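You operate a simulated robot arm through the tools that you are given. There is no shell and no other tool.

The job below is to be done with a simulated robot arm. You get a single attempt, and the scene is never put back.

JOB
Level the slant manometer and set its scale to nought.
Fine: bubble in the ring, bypass open while you slide the scale, then lock the scale and shut the bypass.

The check looks at the end state, three seconds after you hand in, the way a careful person would. Anything else that was tipped, shoved, dropped, spilled or broken makes it a failure.

ROBOT AND FRAMES
A 7-joint arm with a two-finger parallel gripper, fixed in place. Base frame: the origin is on the floor under the middle of its stand, x ahead of it, y to its left, z up; the work surface is at about z = 0.82. Readings come in m, degrees, newtons and seconds.
With the tool pointing down near the work surface it reaches from about 0.36 to 0.9 m from the base axis. Its first joint turns from -115.0 to 115.0 degrees. Payload 3.91 kg.
Tool frame: the origin (TCP) lies between the finger pads and is the grasp point; the fingertips stand 0.03 m ahead of it; z points along the fingers, y is the line along which they close. Largest opening 0.11 m; finger width 0.02, thickness 0.01; the body of the gripper, 0.048 by 0.112 m, starts 0.055 m behind the TCP.
Orientation is that of the tool frame in the base frame, as a unit quaternion [x, y, z, w]. With the fingers straight down and closing along the base's y, the tool's x points along the base's -x, its y along +y and its z along -z.

CONTROLS
- The arm moves only by the tool nudge_tool. Its argument "moves" is a list of rows, each a list of 6 numbers: the shift along the tool's x, y, z in units of 250 mm (1.0 is 250 mm), then the turn, a rotation vector about the tool's x, y, z in units of 60 degrees (1.0 is 60 degrees). In form: [[tx, ty, tz, wx, wy, wz], ...]. A call has 1 to 20 rows; each row is the pose to reach, as a shift and turn from the pose commanded when the call began, along the tool's axes at that moment. "hand" is the gripper command, from -1 (fully open) to 1 (shut), values between in proportion, set as the call begins (left out, the last holds). A call with a number of a shift or a turn outside -1 to 1 is refused whole. A row lasts 0.2 s, in which the tool goes at most 0.05 m and 8.6 degrees; a call with a longer step from one row to the next is refused whole, and so is a gripper value outside its range. A pose out of reach is approached as far as the arm can. The call stops where the force on the tool passes 40 N (or 10 N more than at its start, if that is more) or the arm is blocked; 0.2 s more then pass. Each finger travels about 0.153 m/s and halts on what it meets, pressing with about 44 N; the grip force reading is that of the motor and also rises with nothing between the fingers. The clock runs only during rows and for 0.2 s after the last one: add rows that repeat a pose to give the fingers time. It gives the time, the measured TCP pose, the force on the tool (base axes), the opening and the grip force at its end, in the units of the frame above (readings bear some noise), with the torque about the TCP (base axes, N m) and any sound that the robot's microphone picked up.
- Cameras (640 x 400 px; columns grow to the right, rows downward): "scene" is fixed at [0.0537, 0.6431, 1.7052]; the picture's right is [-0.77, -0.64, 0.00], its down [-0.30, 0.37, -0.88] and it looks along [0.56, -0.68, -0.48] (base axes); focal length 324 px, centre (320, 200). "wrist" rides on the gripper at [0.072, 0.017, -0.103] in the tool frame; the picture's right is [-0.23, 0.97, 0.00], its down [-0.76, -0.18, -0.62] and it looks along [-0.61, -0.14, 0.78] (tool axes); focal length 222 px, centre (320, 200). There is no depth. A picture from a camera that has moved, and an enlarged one, comes with that camera's place and axes in the base frame and with its lens. The place of the scene camera against the robot may be out by one fixed shift of up to 0.025 m in any direction.
- grab_frame(camera): a new picture of that camera. No time passes.
- slide_trunk(by): slides the trunk up (or, below 0, down) by that many m; the arm rides with it, the base frame stays. It gives what a move gives, with no picture.
- close_up(camera, box): a new picture of the part [left, top, right, bottom] of that camera's present view, enlarged. No time passes.
- hand_in(): hands the job in; it is judged then, once.

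Nothing tells you positions but the pictures and the camera data. Unless the task says otherwise, let go and move clear before handing in.

The tools are called after "Emit:" as a command line: name --pt "numbers of a row" for each row, then --argument value for the rest, lists and objects as JSON in quotes. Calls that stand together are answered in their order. nudge_tool: Moves the arm, as the interface text tells. Its arguments: {"type":"object","properties":{"moves":{"type":"array"},"hand":{"type":"number"}},"required":["moves"]} The other tools are called the same way: slide_trunk (by) moves the trunk up or down; grab_frame (camera) takes a picture; close_up (camera, box) takes an enlarged picture of a part of a camera's view; hand_in () hands the job in.

At the start:

```text
t: 0.0
tool_pos: [0.4709, 0.0991, 1.3396]
orientation: [-0.001, 1.0, -0.001, 0.0]
contact_force: [-0.7, -0.2, -0.4]
ft_torque: [0.05, 0.04, -0.03]
width: 0.11
grip_force: 0.0
trunk travel left (down, up): [-0.875, 0.115]
```

scene: 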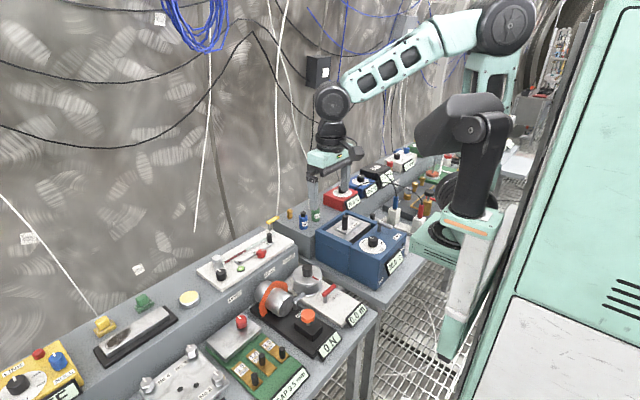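
wrist: 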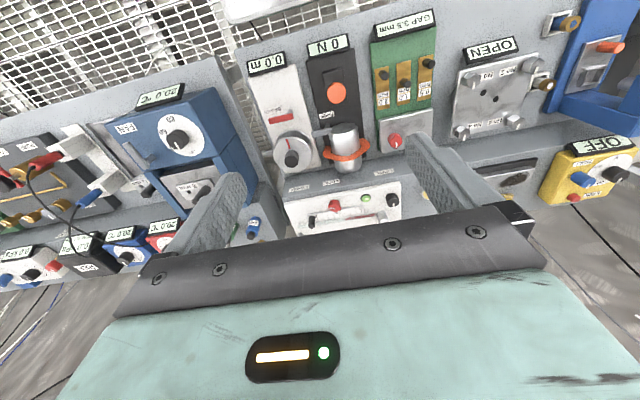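

I see a bench with many instruments; the white panel with a red sloping tube, a black knob and a green bubble level near the middle looks like the slant manometer. I will look closer with both cameras before moving.

Emit:
close_up --camera "scene" --box '[180, 210, 320, 300]'

Emit:
close_up --camera "wrist" --box '[260, 160, 440, 272]'

Emit:
grab_frame --camera "wrist"

```text
4.44 times, centred on (250, 255) of scene
camera zoom: at [0.0537, 0.6431, 1.7052], right [-0.77, -0.64, 0.0], down [-0.3, 0.37, -0.88], along [0.56, -0.68, -0.48], focal length 1438 px, centre (631, -44)
```

zoom: 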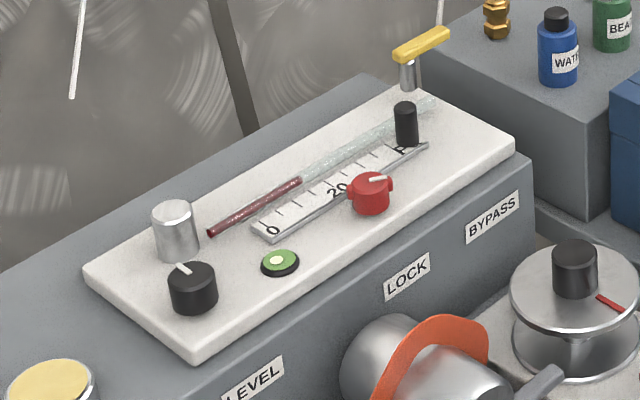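

```text
3.56 times, centred on (350, 216) of wrist
camera zoom: at [0.3986, 0.1163, 1.4411], right [0.23, 0.97, 0.0], down [0.76, -0.18, 0.62], along [0.61, -0.14, -0.78], focal length 790 px, centre (213, 143)
```

zoom: 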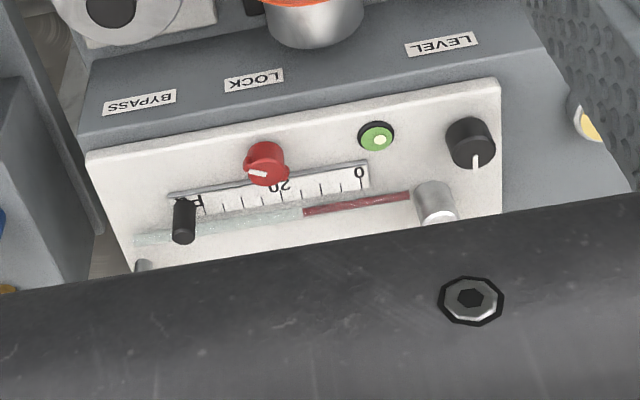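

```text
taken
camera wrist: at [0.3986, 0.1163, 1.4411], right [0.23, 0.97, 0.0], down [0.76, -0.18, 0.62], along [0.61, -0.14, -0.78], focal length 222 px, centre (320, 200)
```

wrist: 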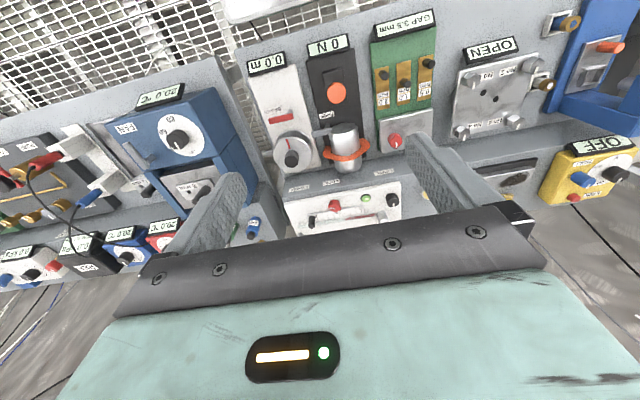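

The manometer is the white panel with the LEVEL knob (black, white pointer), the bubble vial (green), the LOCK knob (red), the sliding scale with a black post, and the BYPASS valve (yellow handle). By rough triangulation the panel runs from about (0.8, 0.22) to (0.9, -0.08) at z≈0.97. I'll move the arm closer for an accurate second view.

Emit:
nudge_tool --pt "-0.15 0 0.05 0 0 0" --pt "-0.3 0 0.1 0 0 0" --pt "-0.45 0 0.15 0 0 0" --pt "-0.6 0 0.2 0 0 0" --pt "-0.6 0 0.2 0 0 0" --hand -1

```text
t: 1.2
tool_pos: [0.6225, 0.0983, 1.2892]
orientation: [0.0, 1.0, 0.0, 0.0]
contact_force: [0.0, -1.0, 0.5]
ft_torque: [-0.01, 0.02, 0.0]
width: 0.1097
grip_force: 0.0
trunk travel left (down, up): [-0.875, 0.115]
```

The arm moved as asked, with TCP now at (0.62, 0.10, 1.29). I'll take a wrist picture here.

Emit:
grab_frame --camera "wrist"

Emit:
grab_frame --camera "scene"

```text
taken
camera wrist: at [0.5495, 0.115, 1.391], right [0.23, 0.97, 0.0], down [0.76, -0.18, 0.62], along [0.61, -0.14, -0.78], focal length 222 px, centre (320, 200)
```

wrist: 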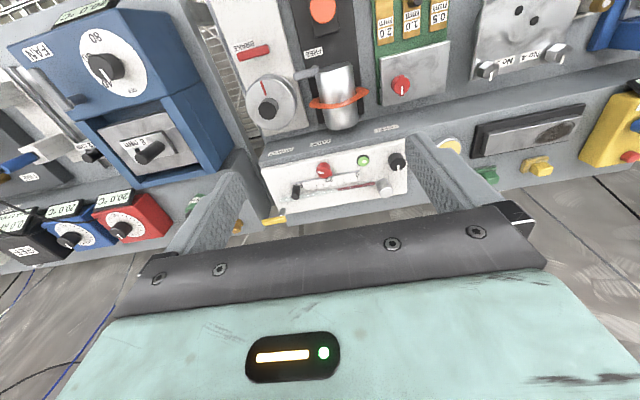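

```text
taken
```

scene: 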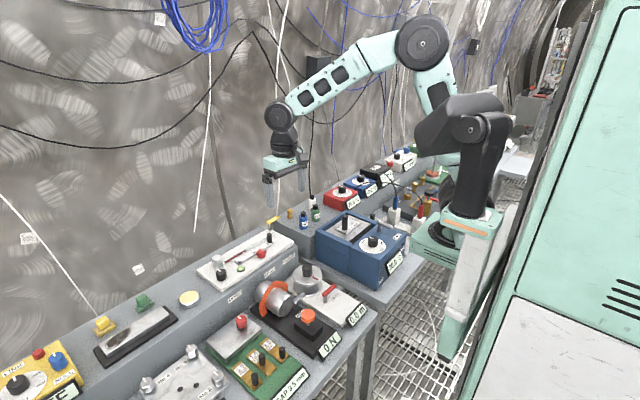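

The panel is now well in view between the fingers. I'll go further forward and lower to about (0.72, 0.09, 1.18), still well above everything.

Emit:
nudge_tool --pt "-0.13 0 0.13 0 0 0" --pt "-0.26 0 0.26 0 0 0" --pt "-0.39 0 0.4 0 0 0" --pt "-0.4 -0.04 0.44 0 0 0" --pt "-0.4 -0.04 0.44 0 0 0"

Emit:
grab_frame --camera "wrist"

Emit:
close_up --camera "wrist" --box '[210, 80, 450, 230]'

```text
t: 2.4
tool_pos: [0.7213, 0.0889, 1.1794]
orientation: [0.001, 1.0, 0.0, 0.0]
contact_force: [0.7, -0.3, 0.4]
ft_torque: [-0.01, 0.02, 0.02]
width: 0.11
grip_force: 0.0
trunk travel left (down, up): [-0.875, 0.115]
```

```text
taken
camera wrist: at [0.6488, 0.1052, 1.2807], right [0.23, 0.97, 0.0], down [0.76, -0.18, 0.62], along [0.61, -0.14, -0.78], focal length 222 px, centre (320, 200)
```

wrist: 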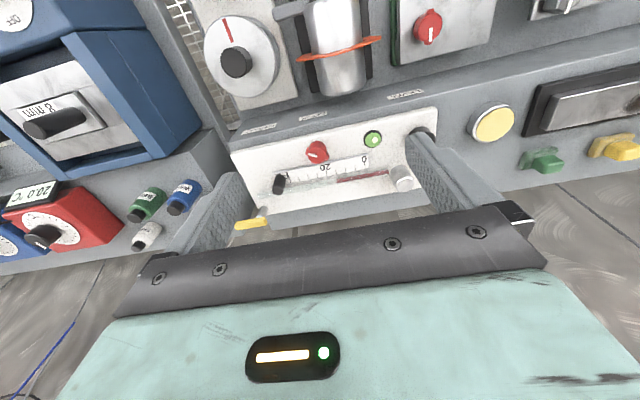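

```text
2.67 times, centred on (330, 155) of wrist
camera zoom: at [0.6488, 0.1052, 1.2807], right [0.23, 0.97, 0.0], down [0.76, -0.18, 0.62], along [0.61, -0.14, -0.78], focal length 592 px, centre (293, 320)
```

zoom: 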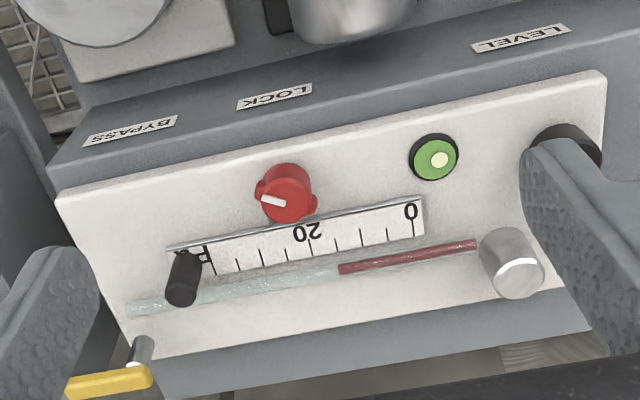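

Now I have a clear view of the panel. I'll zoom in on the individual parts for position and pointer state.

Emit:
close_up --camera "wrist" --box '[265, 125, 345, 175]'

Emit:
close_up --camera "wrist" --box '[345, 115, 441, 175]'

Emit:
close_up --camera "wrist" --box '[225, 170, 321, 230]'

Emit:
close_up --camera "scene" --box '[195, 210, 295, 290]'

```text
8.00 times, centred on (305, 150) of wrist
camera zoom: at [0.6488, 0.1052, 1.2807], right [0.23, 0.97, 0.0], down [0.76, -0.18, 0.62], along [0.61, -0.14, -0.78], focal length 1777 px, centre (440, 600)
```

zoom: 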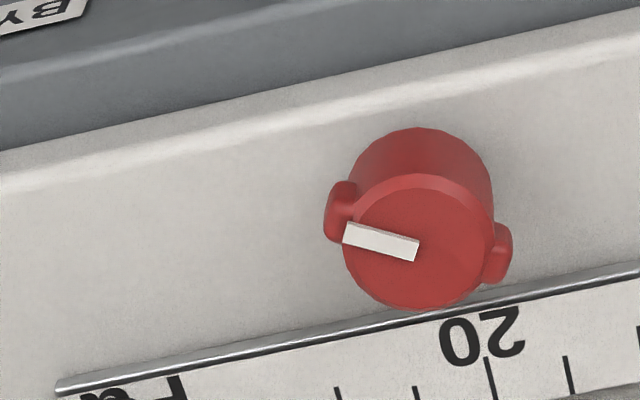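

```text
6.67 times, centred on (393, 145) of wrist
camera zoom: at [0.6488, 0.1052, 1.2807], right [0.23, 0.97, 0.0], down [0.76, -0.18, 0.62], along [0.61, -0.14, -0.78], focal length 1481 px, centre (-167, 567)
```

zoom: 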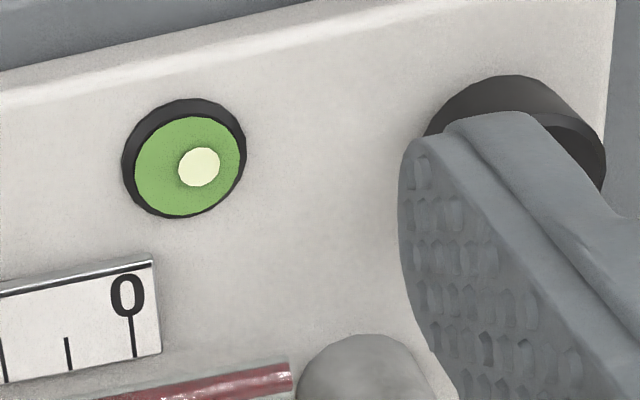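

```text
6.67 times, centred on (273, 200) of wrist
camera zoom: at [0.6488, 0.1052, 1.2807], right [0.23, 0.97, 0.0], down [0.76, -0.18, 0.62], along [0.61, -0.14, -0.78], focal length 1481 px, centre (633, 200)
```

zoom: 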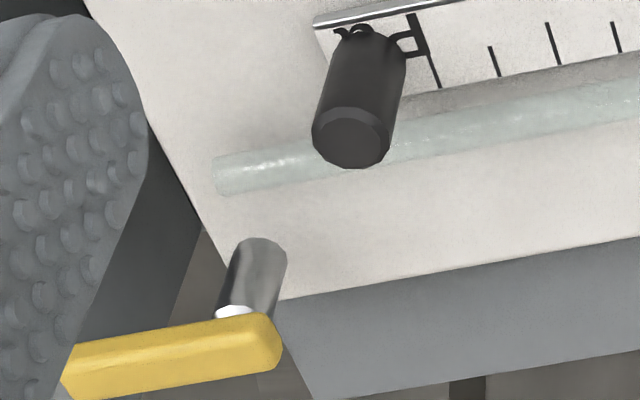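

```text
5.00 times, centred on (245, 250) of scene
camera zoom: at [0.0537, 0.6431, 1.7052], right [-0.77, -0.64, 0.0], down [-0.3, 0.37, -0.88], along [0.56, -0.68, -0.48], focal length 1617 px, centre (695, -50)
```

zoom: 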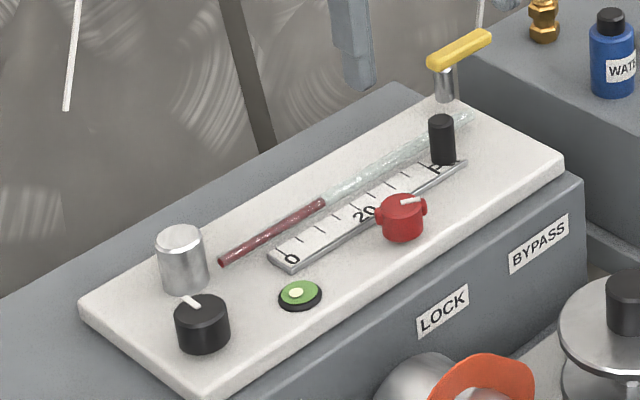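

Estimates so far (panel top z≈0.94): LEVEL knob ≈(0.82, 0.22, top 0.965), LOCK ≈(0.807, 0.064, top 0.96), scale post ≈(0.849, -0.016, top 0.98), BYPASS pivot ≈(0.90, -0.065, ~0.985). The bubble sits off toward +y, so levelling comes first; I'll move above the LEVEL knob for a close look.

Emit:
nudge_tool --pt "-0.07 0.13 0.07 0 0 0" --pt "-0.15 0.26 0.15 0 0 0" --pt "-0.23 0.39 0.23 0 0 0" --pt "-0.32 0.5 0.32 0 0 0" --pt "-0.34 0.53 0.36 0 0 0" --pt "-0.34 0.53 0.36 0 0 0"

Emit:
grab_frame --camera "wrist"

Emit:
close_up --camera "wrist" --box '[200, 60, 440, 210]'

```text
t: 3.8
tool_pos: [0.8047, 0.2233, 1.0892]
orientation: [0.001, 1.0, 0.0, 0.0]
contact_force: [0.1, 0.2, 0.0]
ft_torque: [-0.01, -0.01, 0.02]
width: 0.1099
grip_force: 0.0
trunk travel left (down, up): [-0.875, 0.115]
```

```text
taken
camera wrist: at [0.7333, 0.2399, 1.1912], right [0.23, 0.97, 0.0], down [0.76, -0.18, 0.62], along [0.61, -0.14, -0.78], focal length 222 px, centre (320, 200)
```

wrist: 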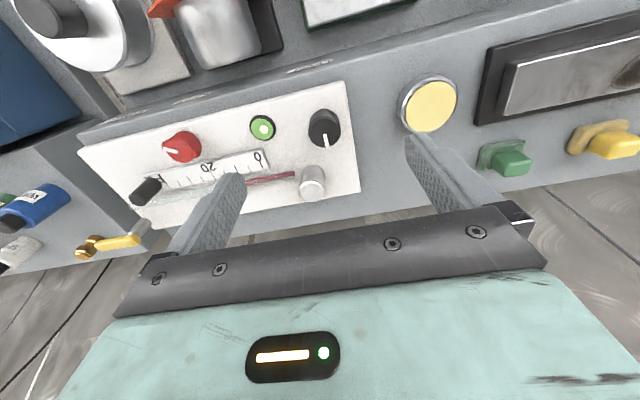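

```text
2.67 times, centred on (320, 135) of wrist
camera zoom: at [0.7333, 0.2399, 1.1912], right [0.23, 0.97, 0.0], down [0.76, -0.18, 0.62], along [0.61, -0.14, -0.78], focal length 592 px, centre (320, 373)
```

zoom: 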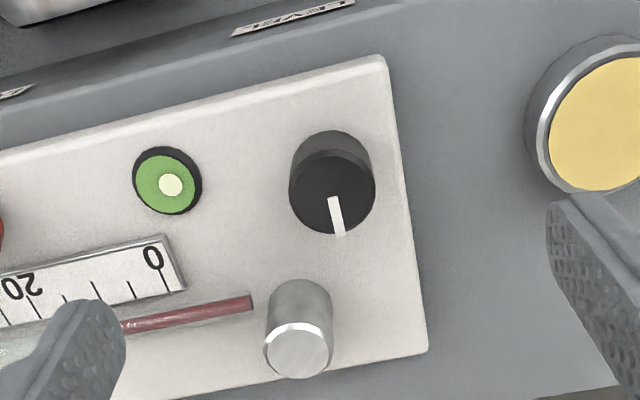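

The LEVEL knob's top is at about (0.822, 0.224, 0.965), diameter ≈34 mm, pointer toward +x. I'll take a maximal zoom on the bubble to see the ring.

Emit:
close_up --camera "wrist" --box '[242, 110, 282, 145]'

Emit:
close_up --camera "scene" --box '[228, 255, 258, 277]'

Emit:
close_up --camera "wrist" --box '[60, 170, 220, 270]'

```text
11.43 times, centred on (262, 128) of wrist
camera zoom: at [0.7333, 0.2399, 1.1912], right [0.23, 0.97, 0.0], down [0.76, -0.18, 0.62], along [0.61, -0.14, -0.78], focal length 2538 px, centre (983, 1029)
```

zoom: 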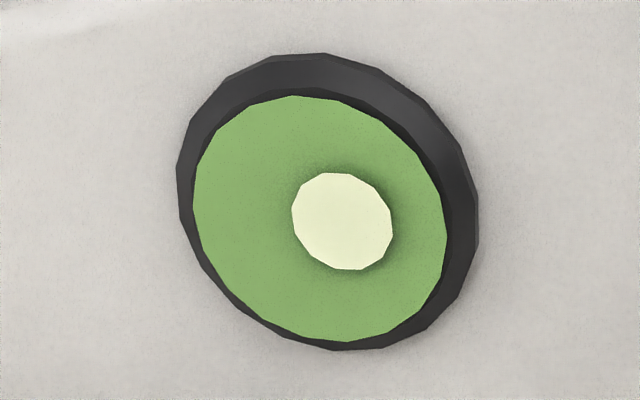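

```text
16.00 times, centred on (243, 266) of scene
camera zoom: at [0.0537, 0.6431, 1.7052], right [-0.77, -0.64, 0.0], down [-0.3, 0.37, -0.88], along [0.56, -0.68, -0.48], focal length 5176 px, centre (1552, -856)
```

zoom: 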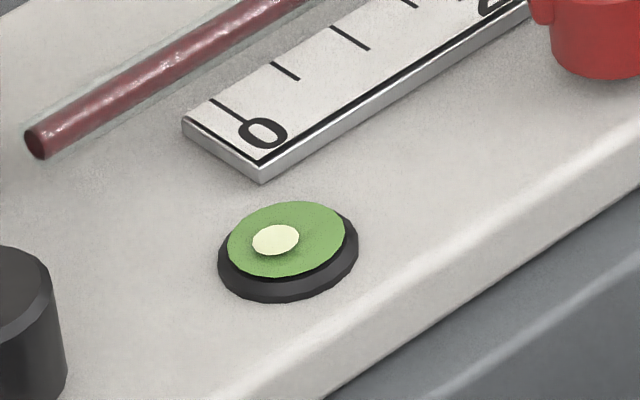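

```text
4.00 times, centred on (140, 220) of wrist
camera zoom: at [0.7333, 0.2399, 1.1912], right [0.23, 0.97, 0.0], down [0.76, -0.18, 0.62], along [0.61, -0.14, -0.78], focal length 888 px, centre (1040, 120)
```

zoom: 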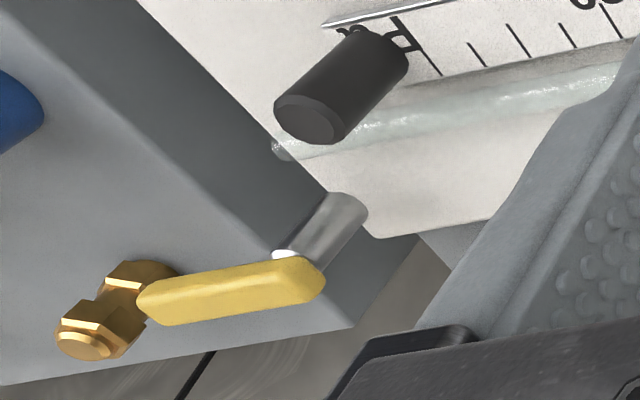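

The bubble is displaced about 2 mm toward +y in its green vial, with black bezel. Next I set the gripper to ≈60 mm, centre over the LEVEL knob, and lower to hover just above it.

Emit:
nudge_tool --pt "-0.03 0.003 0.1 0 0 0" --pt "-0.069 0.003 0.2 0 0 0" --pt "-0.069 0.003 0.28 0 0 0" --pt "-0.069 0.003 0.28 0 0 0" --hand -0.09

Emit:
grab_frame --camera "wrist"

Emit:
close_up --camera "scene" --box '[180, 200, 280, 290]'

```text
t: 4.8
tool_pos: [0.8233, 0.2236, 1.0187]
orientation: [0.0, 1.0, 0.001, 0.001]
contact_force: [0.8, 0.1, -0.8]
ft_torque: [-0.04, 0.01, 0.03]
width: 0.0598
grip_force: 0.0
trunk travel left (down, up): [-0.875, 0.115]
```

```text
taken
camera wrist: at [0.7505, 0.2397, 1.1212], right [0.23, 0.97, 0.0], down [0.76, -0.18, 0.62], along [0.61, -0.14, -0.78], focal length 222 px, centre (320, 200)
```

wrist: 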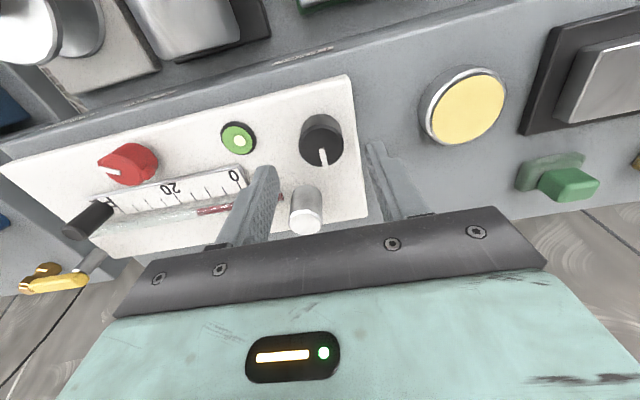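

```text
4.44 times, centred on (230, 245) of scene
camera zoom: at [0.0537, 0.6431, 1.7052], right [-0.77, -0.64, 0.0], down [-0.3, 0.37, -0.88], along [0.56, -0.68, -0.48], focal length 1438 px, centre (720, 0)
```

zoom: 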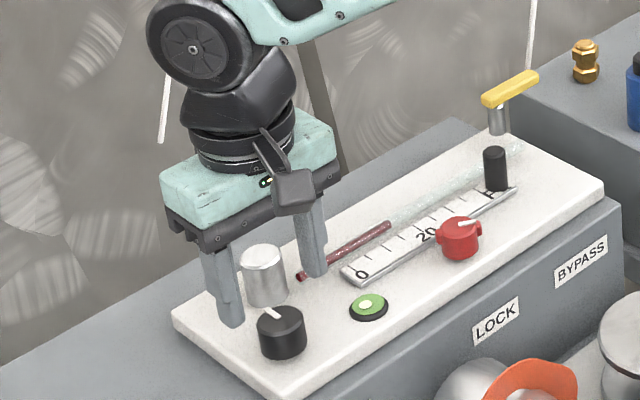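

The fingers straddle the LEVEL knob correctly. I lower to TCP z≈0.98 (tips ≈0.95, about 8 mm above the plate).

Emit:
nudge_tool --pt "0.004 0 0.05 0 0 0" --pt "0.004 0 0.1 0 0 0" --pt "0.004 0 0.15 0 0 0" --pt "0.004 0 0.155 0 0 0"

Emit:
close_up --camera "scene" --box '[180, 210, 280, 290]'

Emit:
grab_frame --camera "wrist"

```text
t: 5.8
tool_pos: [0.8218, 0.2232, 0.98]
orientation: [0.0, 1.0, 0.0, 0.0]
contact_force: [1.2, -0.3, -0.2]
ft_torque: [-0.03, -0.01, 0.03]
width: 0.06
grip_force: 0.1
trunk travel left (down, up): [-0.875, 0.115]
```

```text
5.00 times, centred on (230, 250) of scene
camera zoom: at [0.0537, 0.6431, 1.7052], right [-0.77, -0.64, 0.0], down [-0.3, 0.37, -0.88], along [0.56, -0.68, -0.48], focal length 1617 px, centre (770, -50)
```

zoom: 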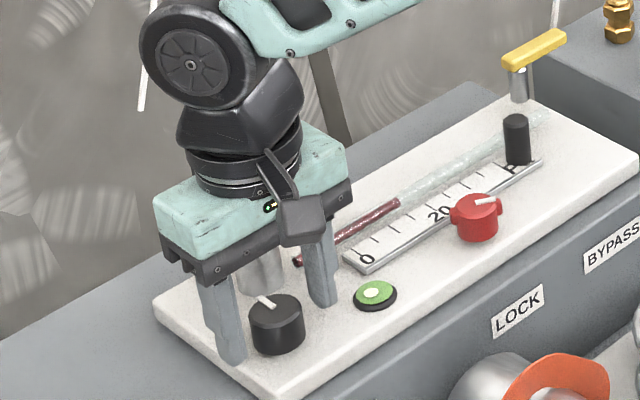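

```text
taken
camera wrist: at [0.7496, 0.239, 1.0821], right [0.23, 0.97, 0.0], down [0.76, -0.18, 0.62], along [0.61, -0.14, -0.78], focal length 222 px, centre (320, 200)
```

wrist: 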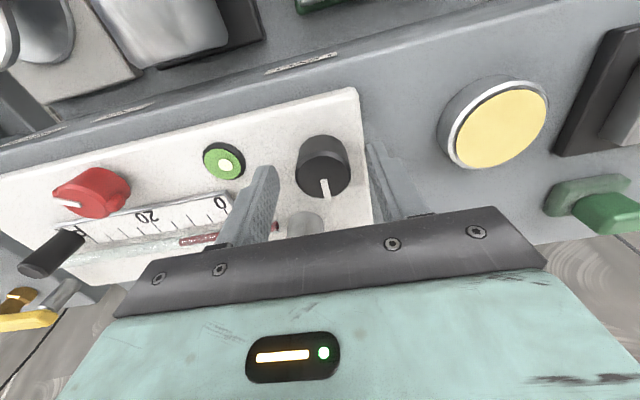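

The fingers straddle the knob at the right height. I close on it.

Emit:
nudge_tool --pt "-0.004 0 0 0 0 0" --pt "-0.004 0 0 0 0 0" --hand 0.7

Emit:
close_up --camera "wrist" --box '[190, 130, 350, 230]'

```text
t: 6.4
tool_pos: [0.8235, 0.2247, 0.9801]
orientation: [0.0, 1.0, 0.001, 0.0]
contact_force: [-4.6, 9.4, -1.6]
ft_torque: [-0.27, -0.84, -0.03]
width: 0.0336
grip_force: 45.4
trunk travel left (down, up): [-0.875, 0.115]
```

```text
4.00 times, centred on (270, 180) of wrist
camera zoom: at [0.7498, 0.241, 1.0823], right [0.23, 0.97, 0.0], down [0.76, -0.18, 0.62], along [0.61, -0.14, -0.78], focal length 888 px, centre (520, 280)
```

zoom: 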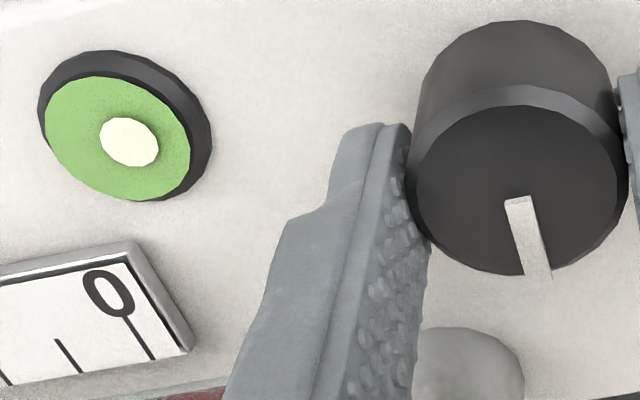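

Grip is firm (33.6 mm, 45 N), with a small sideways force telling me the knob centre is ~1.5 mm to +y. I'll shift for that and try a 20° turn (about tool +z, clockwise from above) to see how the bubble reacts.

Emit:
nudge_tool --pt "0 0.006 0 0 0 0" --pt "0 0.006 0 0 0 0.11" --pt "0 0.006 0 0 0 0.22" --pt "0 0.006 0 0 0 0.33" --pt "0 0.006 0 0 0 0.33"

Emit:
grab_frame --camera "wrist"

Emit:
close_up --camera "scene" --box '[195, 230, 265, 280]'

```text
t: 7.6
tool_pos: [0.8215, 0.2236, 0.9807]
orientation: [0.174, 0.985, 0.0, -0.001]
contact_force: [-14.1, 2.2, 2.0]
ft_torque: [0.91, 1.27, 0.02]
width: 0.0335
grip_force: 45.6
trunk travel left (down, up): [-0.875, 0.115]
```

```text
taken
camera wrist: at [0.76, 0.2643, 1.0823], right [0.55, 0.84, 0.0], down [0.66, -0.43, 0.62], along [0.52, -0.34, -0.78], focal length 222 px, centre (320, 200)
```

wrist: 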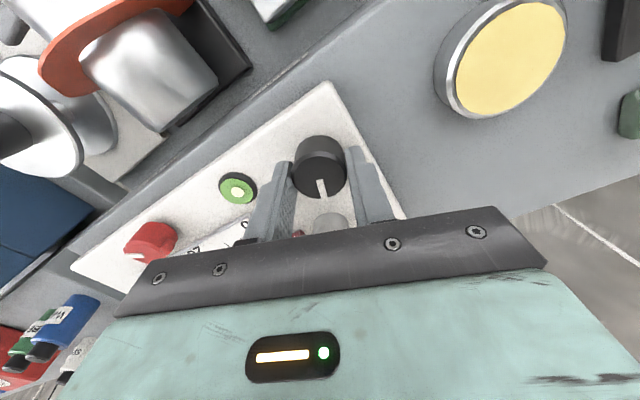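

```text
8.00 times, centred on (230, 255) of scene
camera zoom: at [0.0537, 0.6431, 1.7052], right [-0.77, -0.64, 0.0], down [-0.3, 0.37, -0.88], along [0.56, -0.68, -0.48], focal length 2588 px, centre (1040, -240)
```

zoom: 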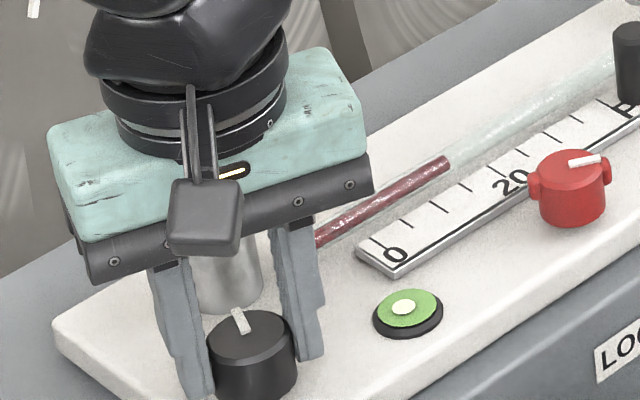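

The knob followed the gripper. I'll zoom on the bubble in both views to see how it moved.

Emit:
close_up --camera "scene" --box '[228, 255, 258, 277]'

Emit:
close_up --camera "wrist" --box '[212, 165, 264, 210]'

```text
16.00 times, centred on (243, 266) of scene
camera zoom: at [0.0537, 0.6431, 1.7052], right [-0.77, -0.64, 0.0], down [-0.3, 0.37, -0.88], along [0.56, -0.68, -0.48], focal length 5176 px, centre (1552, -856)
```

zoom: 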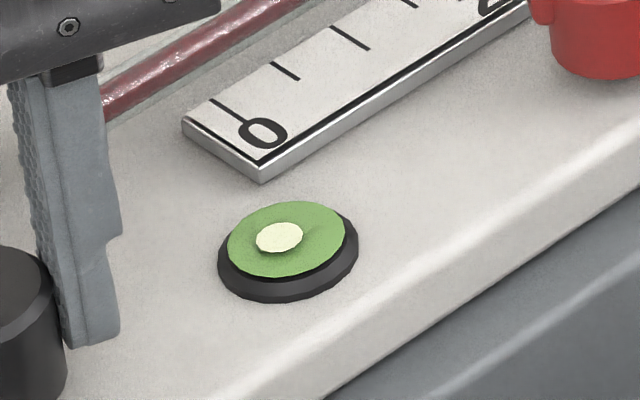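

```text
8.89 times, centred on (238, 188) of wrist
camera zoom: at [0.76, 0.2643, 1.0823], right [0.55, 0.84, 0.0], down [0.66, -0.43, 0.62], along [0.52, -0.34, -0.78], focal length 1974 px, centre (1049, 311)
```

zoom: 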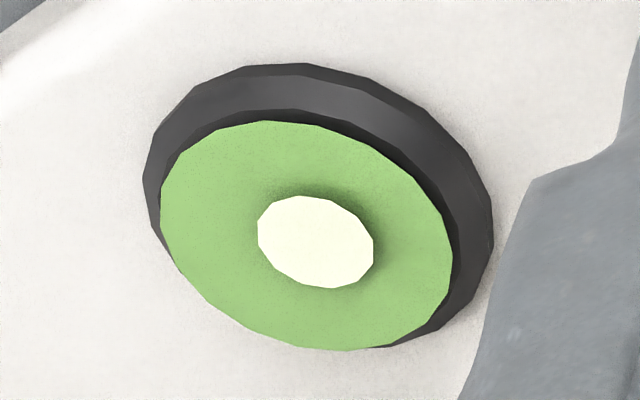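

A 20° turn moved the bubble about 1.3 mm toward −y, from ≈2.5 mm to ≈1.2 mm off, so another ~17° in the same direction should centre it. I'll also ease the side force by shifting 1.5 mm toward −x.

Emit:
nudge_tool --pt "0.0056 -0.002 0 0 0 0" --pt "0.0056 -0.002 0 0 0 0.1" --pt "0.0056 -0.002 0 0 0 0.2" --pt "0.0056 -0.002 0 0 0 0.283" --pt "0.0056 -0.002 0 0 0 0.283"

Emit:
grab_frame --camera "wrist"

Emit:
close_up --camera "scene" --box '[233, 257, 253, 272]'

```text
t: 8.8
tool_pos: [0.8212, 0.2239, 0.9813]
orientation: [0.316, 0.949, -0.001, 0.0]
contact_force: [-8.7, -3.0, -4.6]
ft_torque: [0.17, -0.5, 0.0]
width: 0.0337
grip_force: 44.9
trunk travel left (down, up): [-0.875, 0.115]
```

```text
taken
camera wrist: at [0.774, 0.2802, 1.0821], right [0.77, 0.64, 0.0], down [0.5, -0.6, 0.62], along [0.4, -0.48, -0.78], focal length 222 px, centre (320, 200)
```

wrist: 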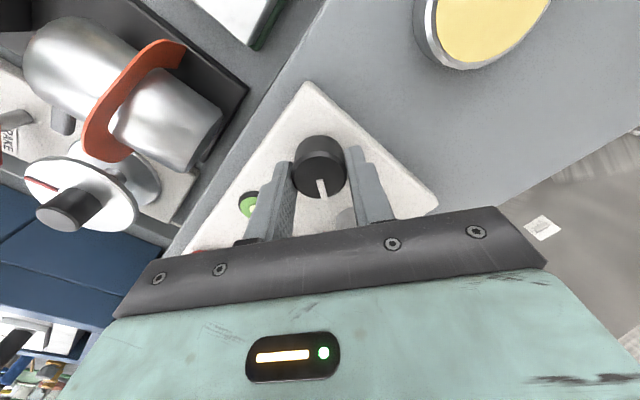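

```text
16.00 times, centred on (243, 264) of scene
camera zoom: at [0.0537, 0.6431, 1.7052], right [-0.77, -0.64, 0.0], down [-0.3, 0.37, -0.88], along [0.56, -0.68, -0.48], focal length 5176 px, centre (1552, -832)
```

zoom: 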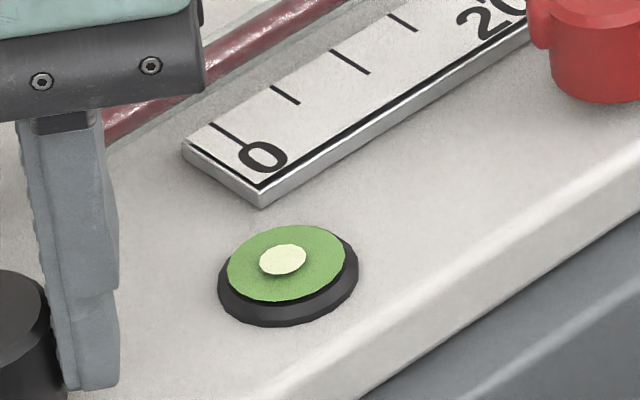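

The bubble now looks nearly central. I'll release gently, rise, and then view the vial from straight above to eliminate parallax.

Emit:
nudge_tool --pt "0 0 0 0 0 0" --pt "0 0 0 0 0 0" --hand 0.0

Emit:
nudge_tool --pt "0 0 -0.1 0 0 0" --pt "0 0 -0.2 0 0 0" --pt "0 0 -0.3 0 0 -0.1" --pt "0 0 -0.4 0 0 -0.22" --pt "0 0 -0.5 0 0 -0.34" --pt "0 0 -0.5 0 0 -0.46" --pt "0 0 -0.5 0 0 -0.58" --pt "0 0 -0.5 0 0 -0.613" --pt "0 0 -0.5 0 0 -0.613"

```text
t: 9.4
tool_pos: [0.8226, 0.2242, 0.9803]
orientation: [0.316, 0.949, 0.0, 0.0]
contact_force: [-0.4, 0.6, -0.2]
ft_torque: [0.01, 0.0, -0.02]
width: 0.0548
grip_force: 0.1
trunk travel left (down, up): [-0.875, 0.115]
```

```text
t: 11.4
tool_pos: [0.822, 0.2247, 1.1054]
orientation: [0.0, 1.0, 0.0, 0.0]
contact_force: [0.5, -0.7, -0.2]
ft_torque: [0.0, 0.0, 0.0]
width: 0.055
grip_force: 0.0
trunk travel left (down, up): [-0.875, 0.115]
```

Released with no force and clear. Now I'll put the wrist camera nearly straight above the vial (camera ≈(0.795, 0.156)).

Emit:
nudge_tool --pt "-0.06 -0.12 0 0 0 0" --pt "-0.12 -0.24 0 0 0 0" --pt "-0.18 -0.343 0 0 0 0" --pt "-0.18 -0.343 0 0 0 0"

Emit:
grab_frame --camera "wrist"

Emit:
close_up --camera "wrist" --box '[280, 0, 360, 50]'

```text
t: 12.4
tool_pos: [0.866, 0.1385, 1.1052]
orientation: [0.001, 1.0, 0.0, 0.0]
contact_force: [-0.4, -0.7, -0.3]
ft_torque: [-0.02, 0.01, -0.03]
width: 0.0551
grip_force: 0.0
trunk travel left (down, up): [-0.875, 0.115]
```

```text
taken
camera wrist: at [0.7938, 0.1547, 1.2077], right [0.23, 0.97, 0.0], down [0.76, -0.18, 0.62], along [0.61, -0.14, -0.78], focal length 222 px, centre (320, 200)
```

wrist: 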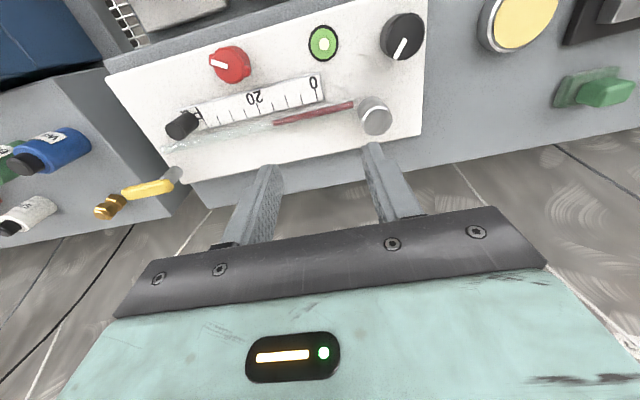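

```text
8.00 times, centred on (320, 25) of wrist
camera zoom: at [0.7938, 0.1547, 1.2077], right [0.23, 0.97, 0.0], down [0.76, -0.18, 0.62], along [0.61, -0.14, -0.78], focal length 1777 px, centre (320, 1600)
```

zoom: 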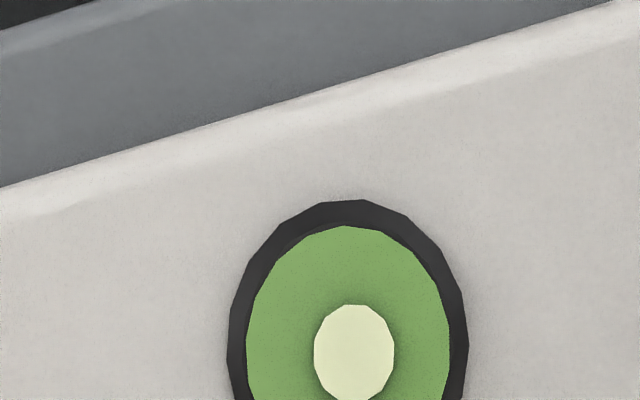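

Emit:
close_up --camera "wrist" --box '[291, 20, 355, 60]'

Emit:
close_up --camera "wrist" --box '[200, 55, 360, 155]'

Emit:
close_up --camera "wrist" --box '[90, 140, 218, 220]'

```text
10.00 times, centred on (323, 40) of wrist
camera zoom: at [0.7938, 0.1547, 1.2077], right [0.23, 0.97, 0.0], down [0.76, -0.18, 0.62], along [0.61, -0.14, -0.78], focal length 2221 px, centre (290, 1800)
```

zoom: 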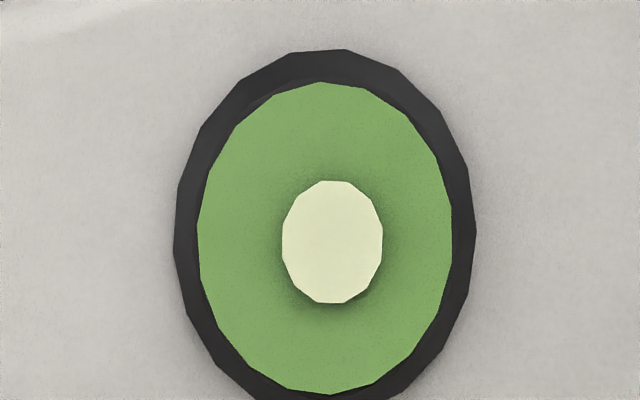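

```text
4.00 times, centred on (280, 105) of wrist
camera zoom: at [0.7938, 0.1547, 1.2077], right [0.23, 0.97, 0.0], down [0.76, -0.18, 0.62], along [0.61, -0.14, -0.78], focal length 888 px, centre (480, 580)
```

zoom: 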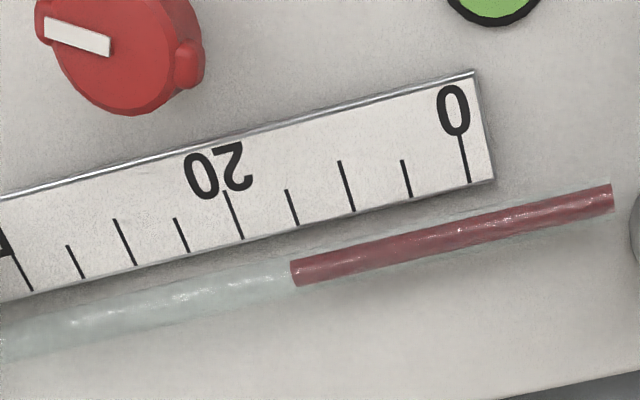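

```text
5.00 times, centred on (154, 180) of wrist
camera zoom: at [0.7938, 0.1547, 1.2077], right [0.23, 0.97, 0.0], down [0.76, -0.18, 0.62], along [0.61, -0.14, -0.78], focal length 1111 px, centre (1150, 300)
```

zoom: 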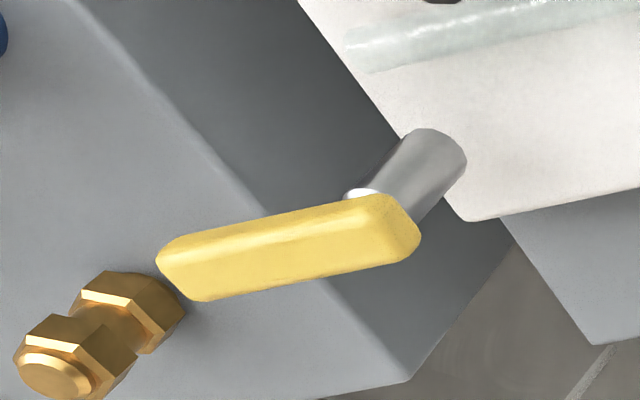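

From straight above (with perspective corrected) the bubble is centred in x and still ≈0.6 mm toward +y, so about 12° more in the same direction is needed. I'll go back, regrip the LEVEL knob.

Emit:
nudge_tool --pt "0.06 0.12 0 0 0 0" --pt "0.12 0.24 0 0 0 0" --pt "0.182 0.344 0 0 0 0" --pt "0.182 0.344 0.16 0 0 0" --pt "0.182 0.344 0.32 0 0 0" --pt "0.182 0.344 0.45 0 0 0" --pt "0.182 0.344 0.5 0 0 0" --pt "0.182 0.344 0.5 0 0 0"

Emit:
grab_frame --camera "wrist"

```text
t: 14.2
tool_pos: [0.8219, 0.2244, 0.9778]
orientation: [0.0, 1.0, 0.0, -0.001]
contact_force: [-0.1, -0.3, -0.3]
ft_torque: [-0.01, 0.01, -0.02]
width: 0.0551
grip_force: 0.1
trunk travel left (down, up): [-0.875, 0.115]
```

```text
taken
camera wrist: at [0.7499, 0.2404, 1.0818], right [0.23, 0.97, 0.0], down [0.76, -0.18, 0.62], along [0.61, -0.14, -0.78], focal length 222 px, centre (320, 200)
```

wrist: 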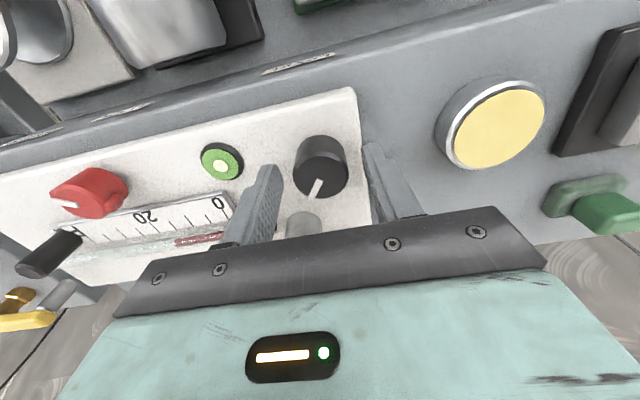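

The knob is between the fingers again. I close, then turn +12°.

Emit:
nudge_tool --pt "0 0 0 0 0 0" --pt "0 0 0 0 0 0" --pt "0 0 0 0 0 0.1" --pt "0 0 0 0 0 0.2" --pt "0 0 0 0 0 0.2" --hand 0.7

Emit:
close_up --camera "scene" --box '[233, 257, 253, 272]'

```text
t: 15.4
tool_pos: [0.8221, 0.2235, 0.9798]
orientation: [0.105, 0.994, 0.0, 0.0]
contact_force: [0.9, 3.0, -4.3]
ft_torque: [0.51, -0.81, -0.02]
width: 0.0332
grip_force: 44.5
trunk travel left (down, up): [-0.875, 0.115]
```

```text
16.00 times, centred on (243, 264) of scene
camera zoom: at [0.0537, 0.6431, 1.7052], right [-0.77, -0.64, 0.0], down [-0.3, 0.37, -0.88], along [0.56, -0.68, -0.48], focal length 5176 px, centre (1552, -832)
```

zoom: 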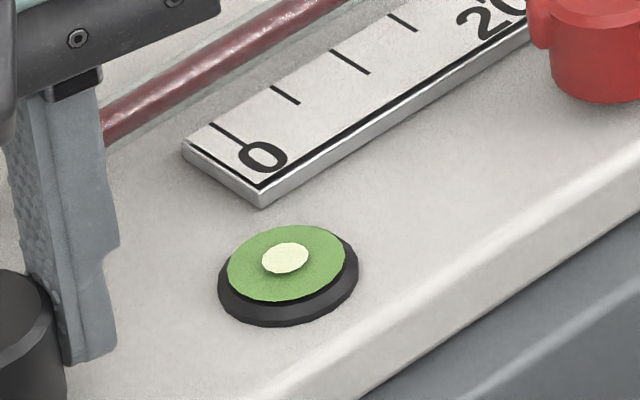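

The bubble now looks centred from the scene camera. I release, rise and check from above again.

Emit:
nudge_tool --pt "0 0 0 0 0 0" --pt "0 0 0 0 0 0" --hand 0.0

Emit:
nudge_tool --pt "0 0 -0.1 0 0 0" --pt "0 0 -0.2 0 0 0" --pt "0 0 -0.3 0 0 -0.1" --pt "0 0 -0.4 0 0 -0.2" --pt "0 0 -0.5 0 0 -0.2" --pt "0 0 -0.5 0 0 -0.2"

Emit:
nudge_tool --pt "-0.06 -0.12 0 0 0 0" --pt "-0.12 -0.24 0 0 0 0" --pt "-0.15 -0.343 0 0 0 0" --pt "-0.15 -0.343 0 0 0 0"

Emit:
close_up --camera "wrist" --box '[291, 30, 355, 70]'

Emit:
grab_frame --camera "wrist"

```text
t: 16.0
tool_pos: [0.8228, 0.2241, 0.9801]
orientation: [0.106, 0.994, 0.0, 0.0]
contact_force: [0.9, 0.1, 0.0]
ft_torque: [-0.01, -0.01, -0.03]
width: 0.0551
grip_force: 0.0
trunk travel left (down, up): [-0.875, 0.115]
```

```text
t: 17.4
tool_pos: [0.8206, 0.2243, 1.1044]
orientation: [0.0, 1.0, 0.0, -0.001]
contact_force: [0.5, 0.1, -1.0]
ft_torque: [0.02, -0.02, 0.01]
width: 0.0551
grip_force: 0.0
trunk travel left (down, up): [-0.875, 0.115]
```

```text
t: 18.4
tool_pos: [0.8589, 0.1382, 1.1045]
orientation: [0.0, 1.0, 0.001, 0.0]
contact_force: [0.2, 0.8, 0.4]
ft_torque: [0.0, 0.0, 0.02]
width: 0.0547
grip_force: 0.1
trunk travel left (down, up): [-0.875, 0.115]
```

```text
10.00 times, centred on (323, 50) of wrist
camera zoom: at [0.7865, 0.1552, 1.2068], right [0.23, 0.97, 0.0], down [0.76, -0.18, 0.62], along [0.61, -0.14, -0.78], focal length 2221 px, centre (290, 1700)
```

zoom: 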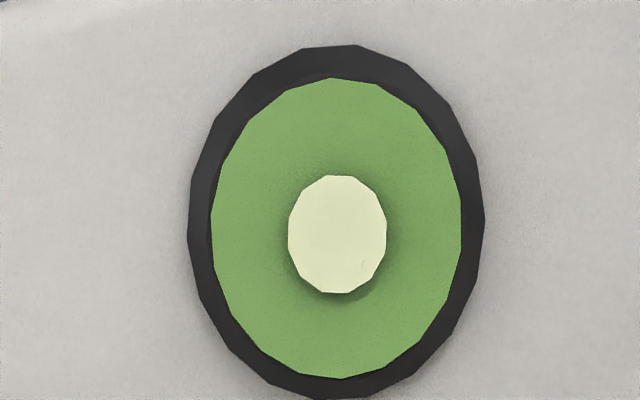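

```text
taken
camera wrist: at [0.7865, 0.1552, 1.2068], right [0.23, 0.97, 0.0], down [0.76, -0.18, 0.62], along [0.61, -0.14, -0.78], focal length 222 px, centre (320, 200)
```

wrist: 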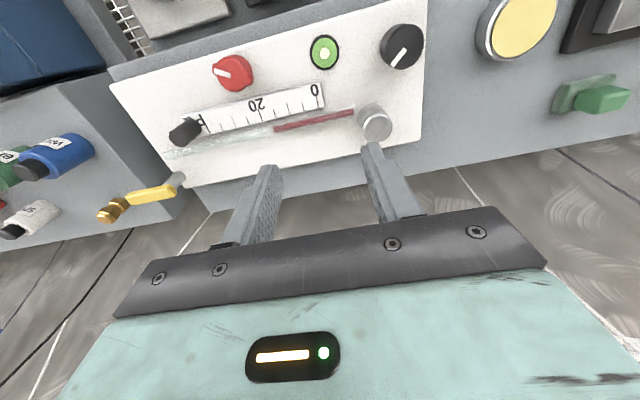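

Seen from above, the bubble is within ~0.2 mm of the vial's centre, so levelling is done. Next is the BYPASS valve: its pivot is ≈(0.906, −0.075), handle top z≈0.976, bar pointing −y about 6 cm; I'll move closer there for a look and to test the reach.

Emit:
nudge_tool --pt "0.02 -0.15 0 0 0 0" --pt "0.04 -0.3 0 0 0 0" --pt "0.04 -0.45 0 0 0 0" --pt "0.04 -0.6 0 0 0 0" --pt "0.04 -0.75 0 0 0 0" --pt "0.04 -0.83 0 0 0 0" --pt "0.04 -0.83 0 0 0 0"

Emit:
grab_frame --camera "wrist"

Emit:
close_up --camera "wrist" --box '[240, 60, 432, 180]'

```text
t: 20.0
tool_pos: [0.8484, -0.0687, 1.1055]
orientation: [0.0, 1.0, 0.0, 0.0]
contact_force: [-0.2, 1.0, 0.3]
ft_torque: [0.0, -0.02, -0.01]
width: 0.0549
grip_force: 0.1
trunk travel left (down, up): [-0.875, 0.115]
```

```text
taken
camera wrist: at [0.7763, -0.053, 1.2071], right [0.23, 0.97, 0.0], down [0.76, -0.18, 0.62], along [0.61, -0.14, -0.78], focal length 222 px, centre (320, 200)
```

wrist: 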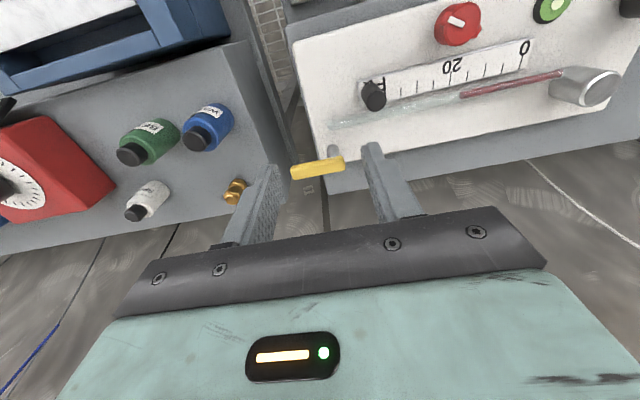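

```text
3.33 times, centred on (336, 120) of wrist
camera zoom: at [0.7763, -0.053, 1.2071], right [0.23, 0.97, 0.0], down [0.76, -0.18, 0.62], along [0.61, -0.14, -0.78], focal length 740 px, centre (267, 467)
```

zoom: 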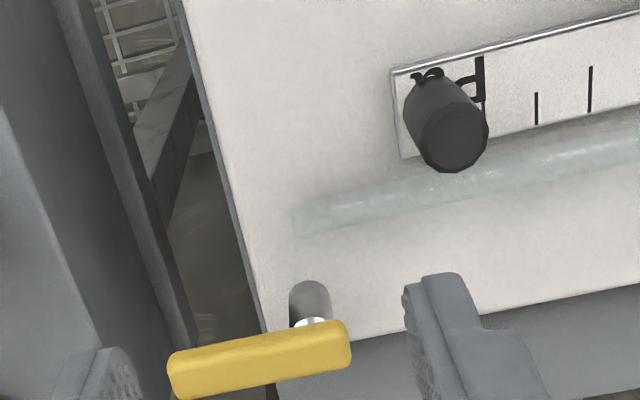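

There is a gap between panel and neighbouring block, and the handle overhangs it; two views now agree on pivot ≈(0.903, −0.066), handle top z≈0.985, handle tip y≈−0.12. I'll turn the tool −90° (so fingers close along x, across the handle) and move over the pivot at safe height, testing reach.

Emit:
nudge_tool --pt "-0.04 0 0 0 0 -0.125" --pt "-0.08 0 0 0 0 -0.25" --pt "-0.12 0 0 0 0 -0.375" --pt "-0.16 0 0 0 0 -0.5" --pt "-0.2 0 0 0 0 -0.625" --pt "-0.22 0 0 0 0 -0.75" --pt "-0.22 0 0 0 0 -0.75"

Emit:
nudge_tool --pt "0 0 0 0 0 -0.125" --pt "0 0 0 0 0 -0.25" --pt "0 0 0 0 0 -0.375" --pt "0 0 0 0 0 -0.5" --pt "0 0 0 0 0 -0.625" --pt "0 0 0 0 0 -0.75" --pt "0 0 0 0 0 -0.75"

Emit:
grab_frame --camera "wrist"

Emit:
grab_frame --camera "scene"

```text
t: 21.6
tool_pos: [0.9037, -0.0682, 1.1049]
orientation: [-0.384, 0.923, -0.001, 0.0]
contact_force: [0.0, -0.7, 0.3]
ft_torque: [-0.01, 0.03, 0.02]
width: 0.0551
grip_force: 0.1
trunk travel left (down, up): [-0.875, 0.115]
```

```text
t: 23.2
tool_pos: [0.9025, -0.0691, 1.1054]
orientation: [-0.707, 0.707, 0.0, 0.0]
contact_force: [-0.1, 0.0, 0.4]
ft_torque: [-0.01, 0.01, 0.0]
width: 0.0547
grip_force: 0.0
trunk travel left (down, up): [-0.875, 0.115]
```

```text
taken
camera wrist: at [0.8866, -0.1419, 1.2073], right [-0.97, 0.23, 0.0], down [0.18, 0.76, 0.62], along [0.14, 0.61, -0.78], focal length 222 px, centre (320, 200)
```

wrist: 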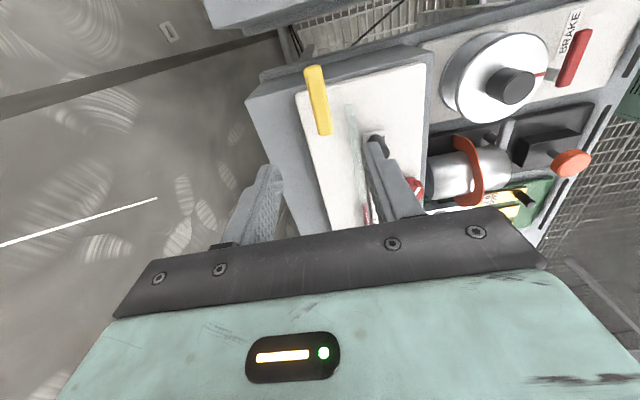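

```text
taken
```

scene: 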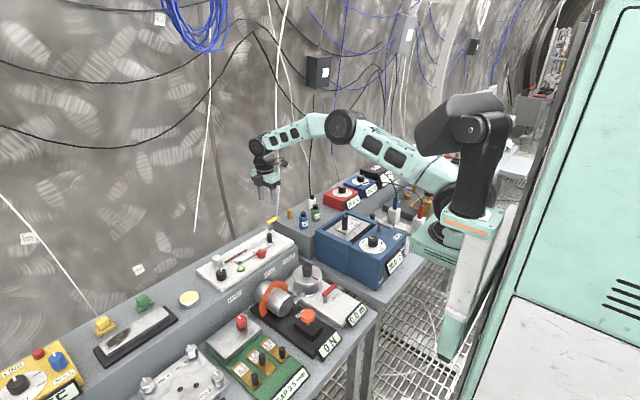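

Reach is fine here. I'll zoom on the handle in this view to fix its exact position.

Emit:
close_up --camera "wrist" --box '[256, 50, 416, 150]'

Emit:
close_up --camera "scene" --box '[240, 160, 340, 240]'

```text
4.00 times, centred on (336, 100) of wrist
camera zoom: at [0.8866, -0.1419, 1.2073], right [-0.97, 0.23, 0.0], down [0.18, 0.76, 0.62], along [0.14, 0.61, -0.78], focal length 888 px, centre (256, 600)
```

zoom: 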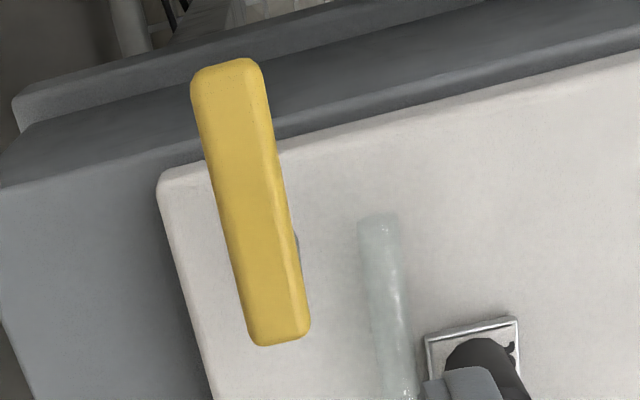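

```text
5.00 times, centred on (290, 200) of scene
camera zoom: at [0.0537, 0.6431, 1.7052], right [-0.77, -0.64, 0.0], down [-0.3, 0.37, -0.88], along [0.56, -0.68, -0.48], focal length 1617 px, centre (470, 200)
```

zoom: 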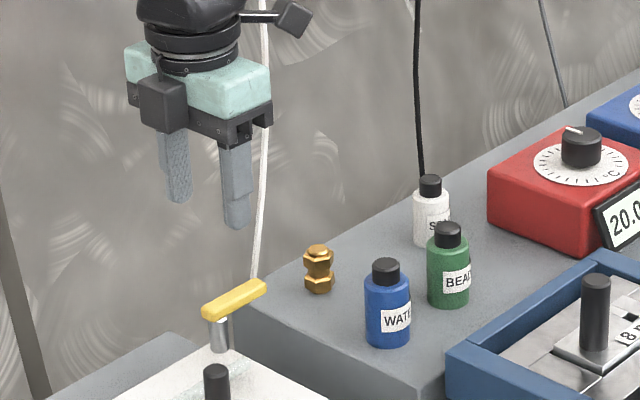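

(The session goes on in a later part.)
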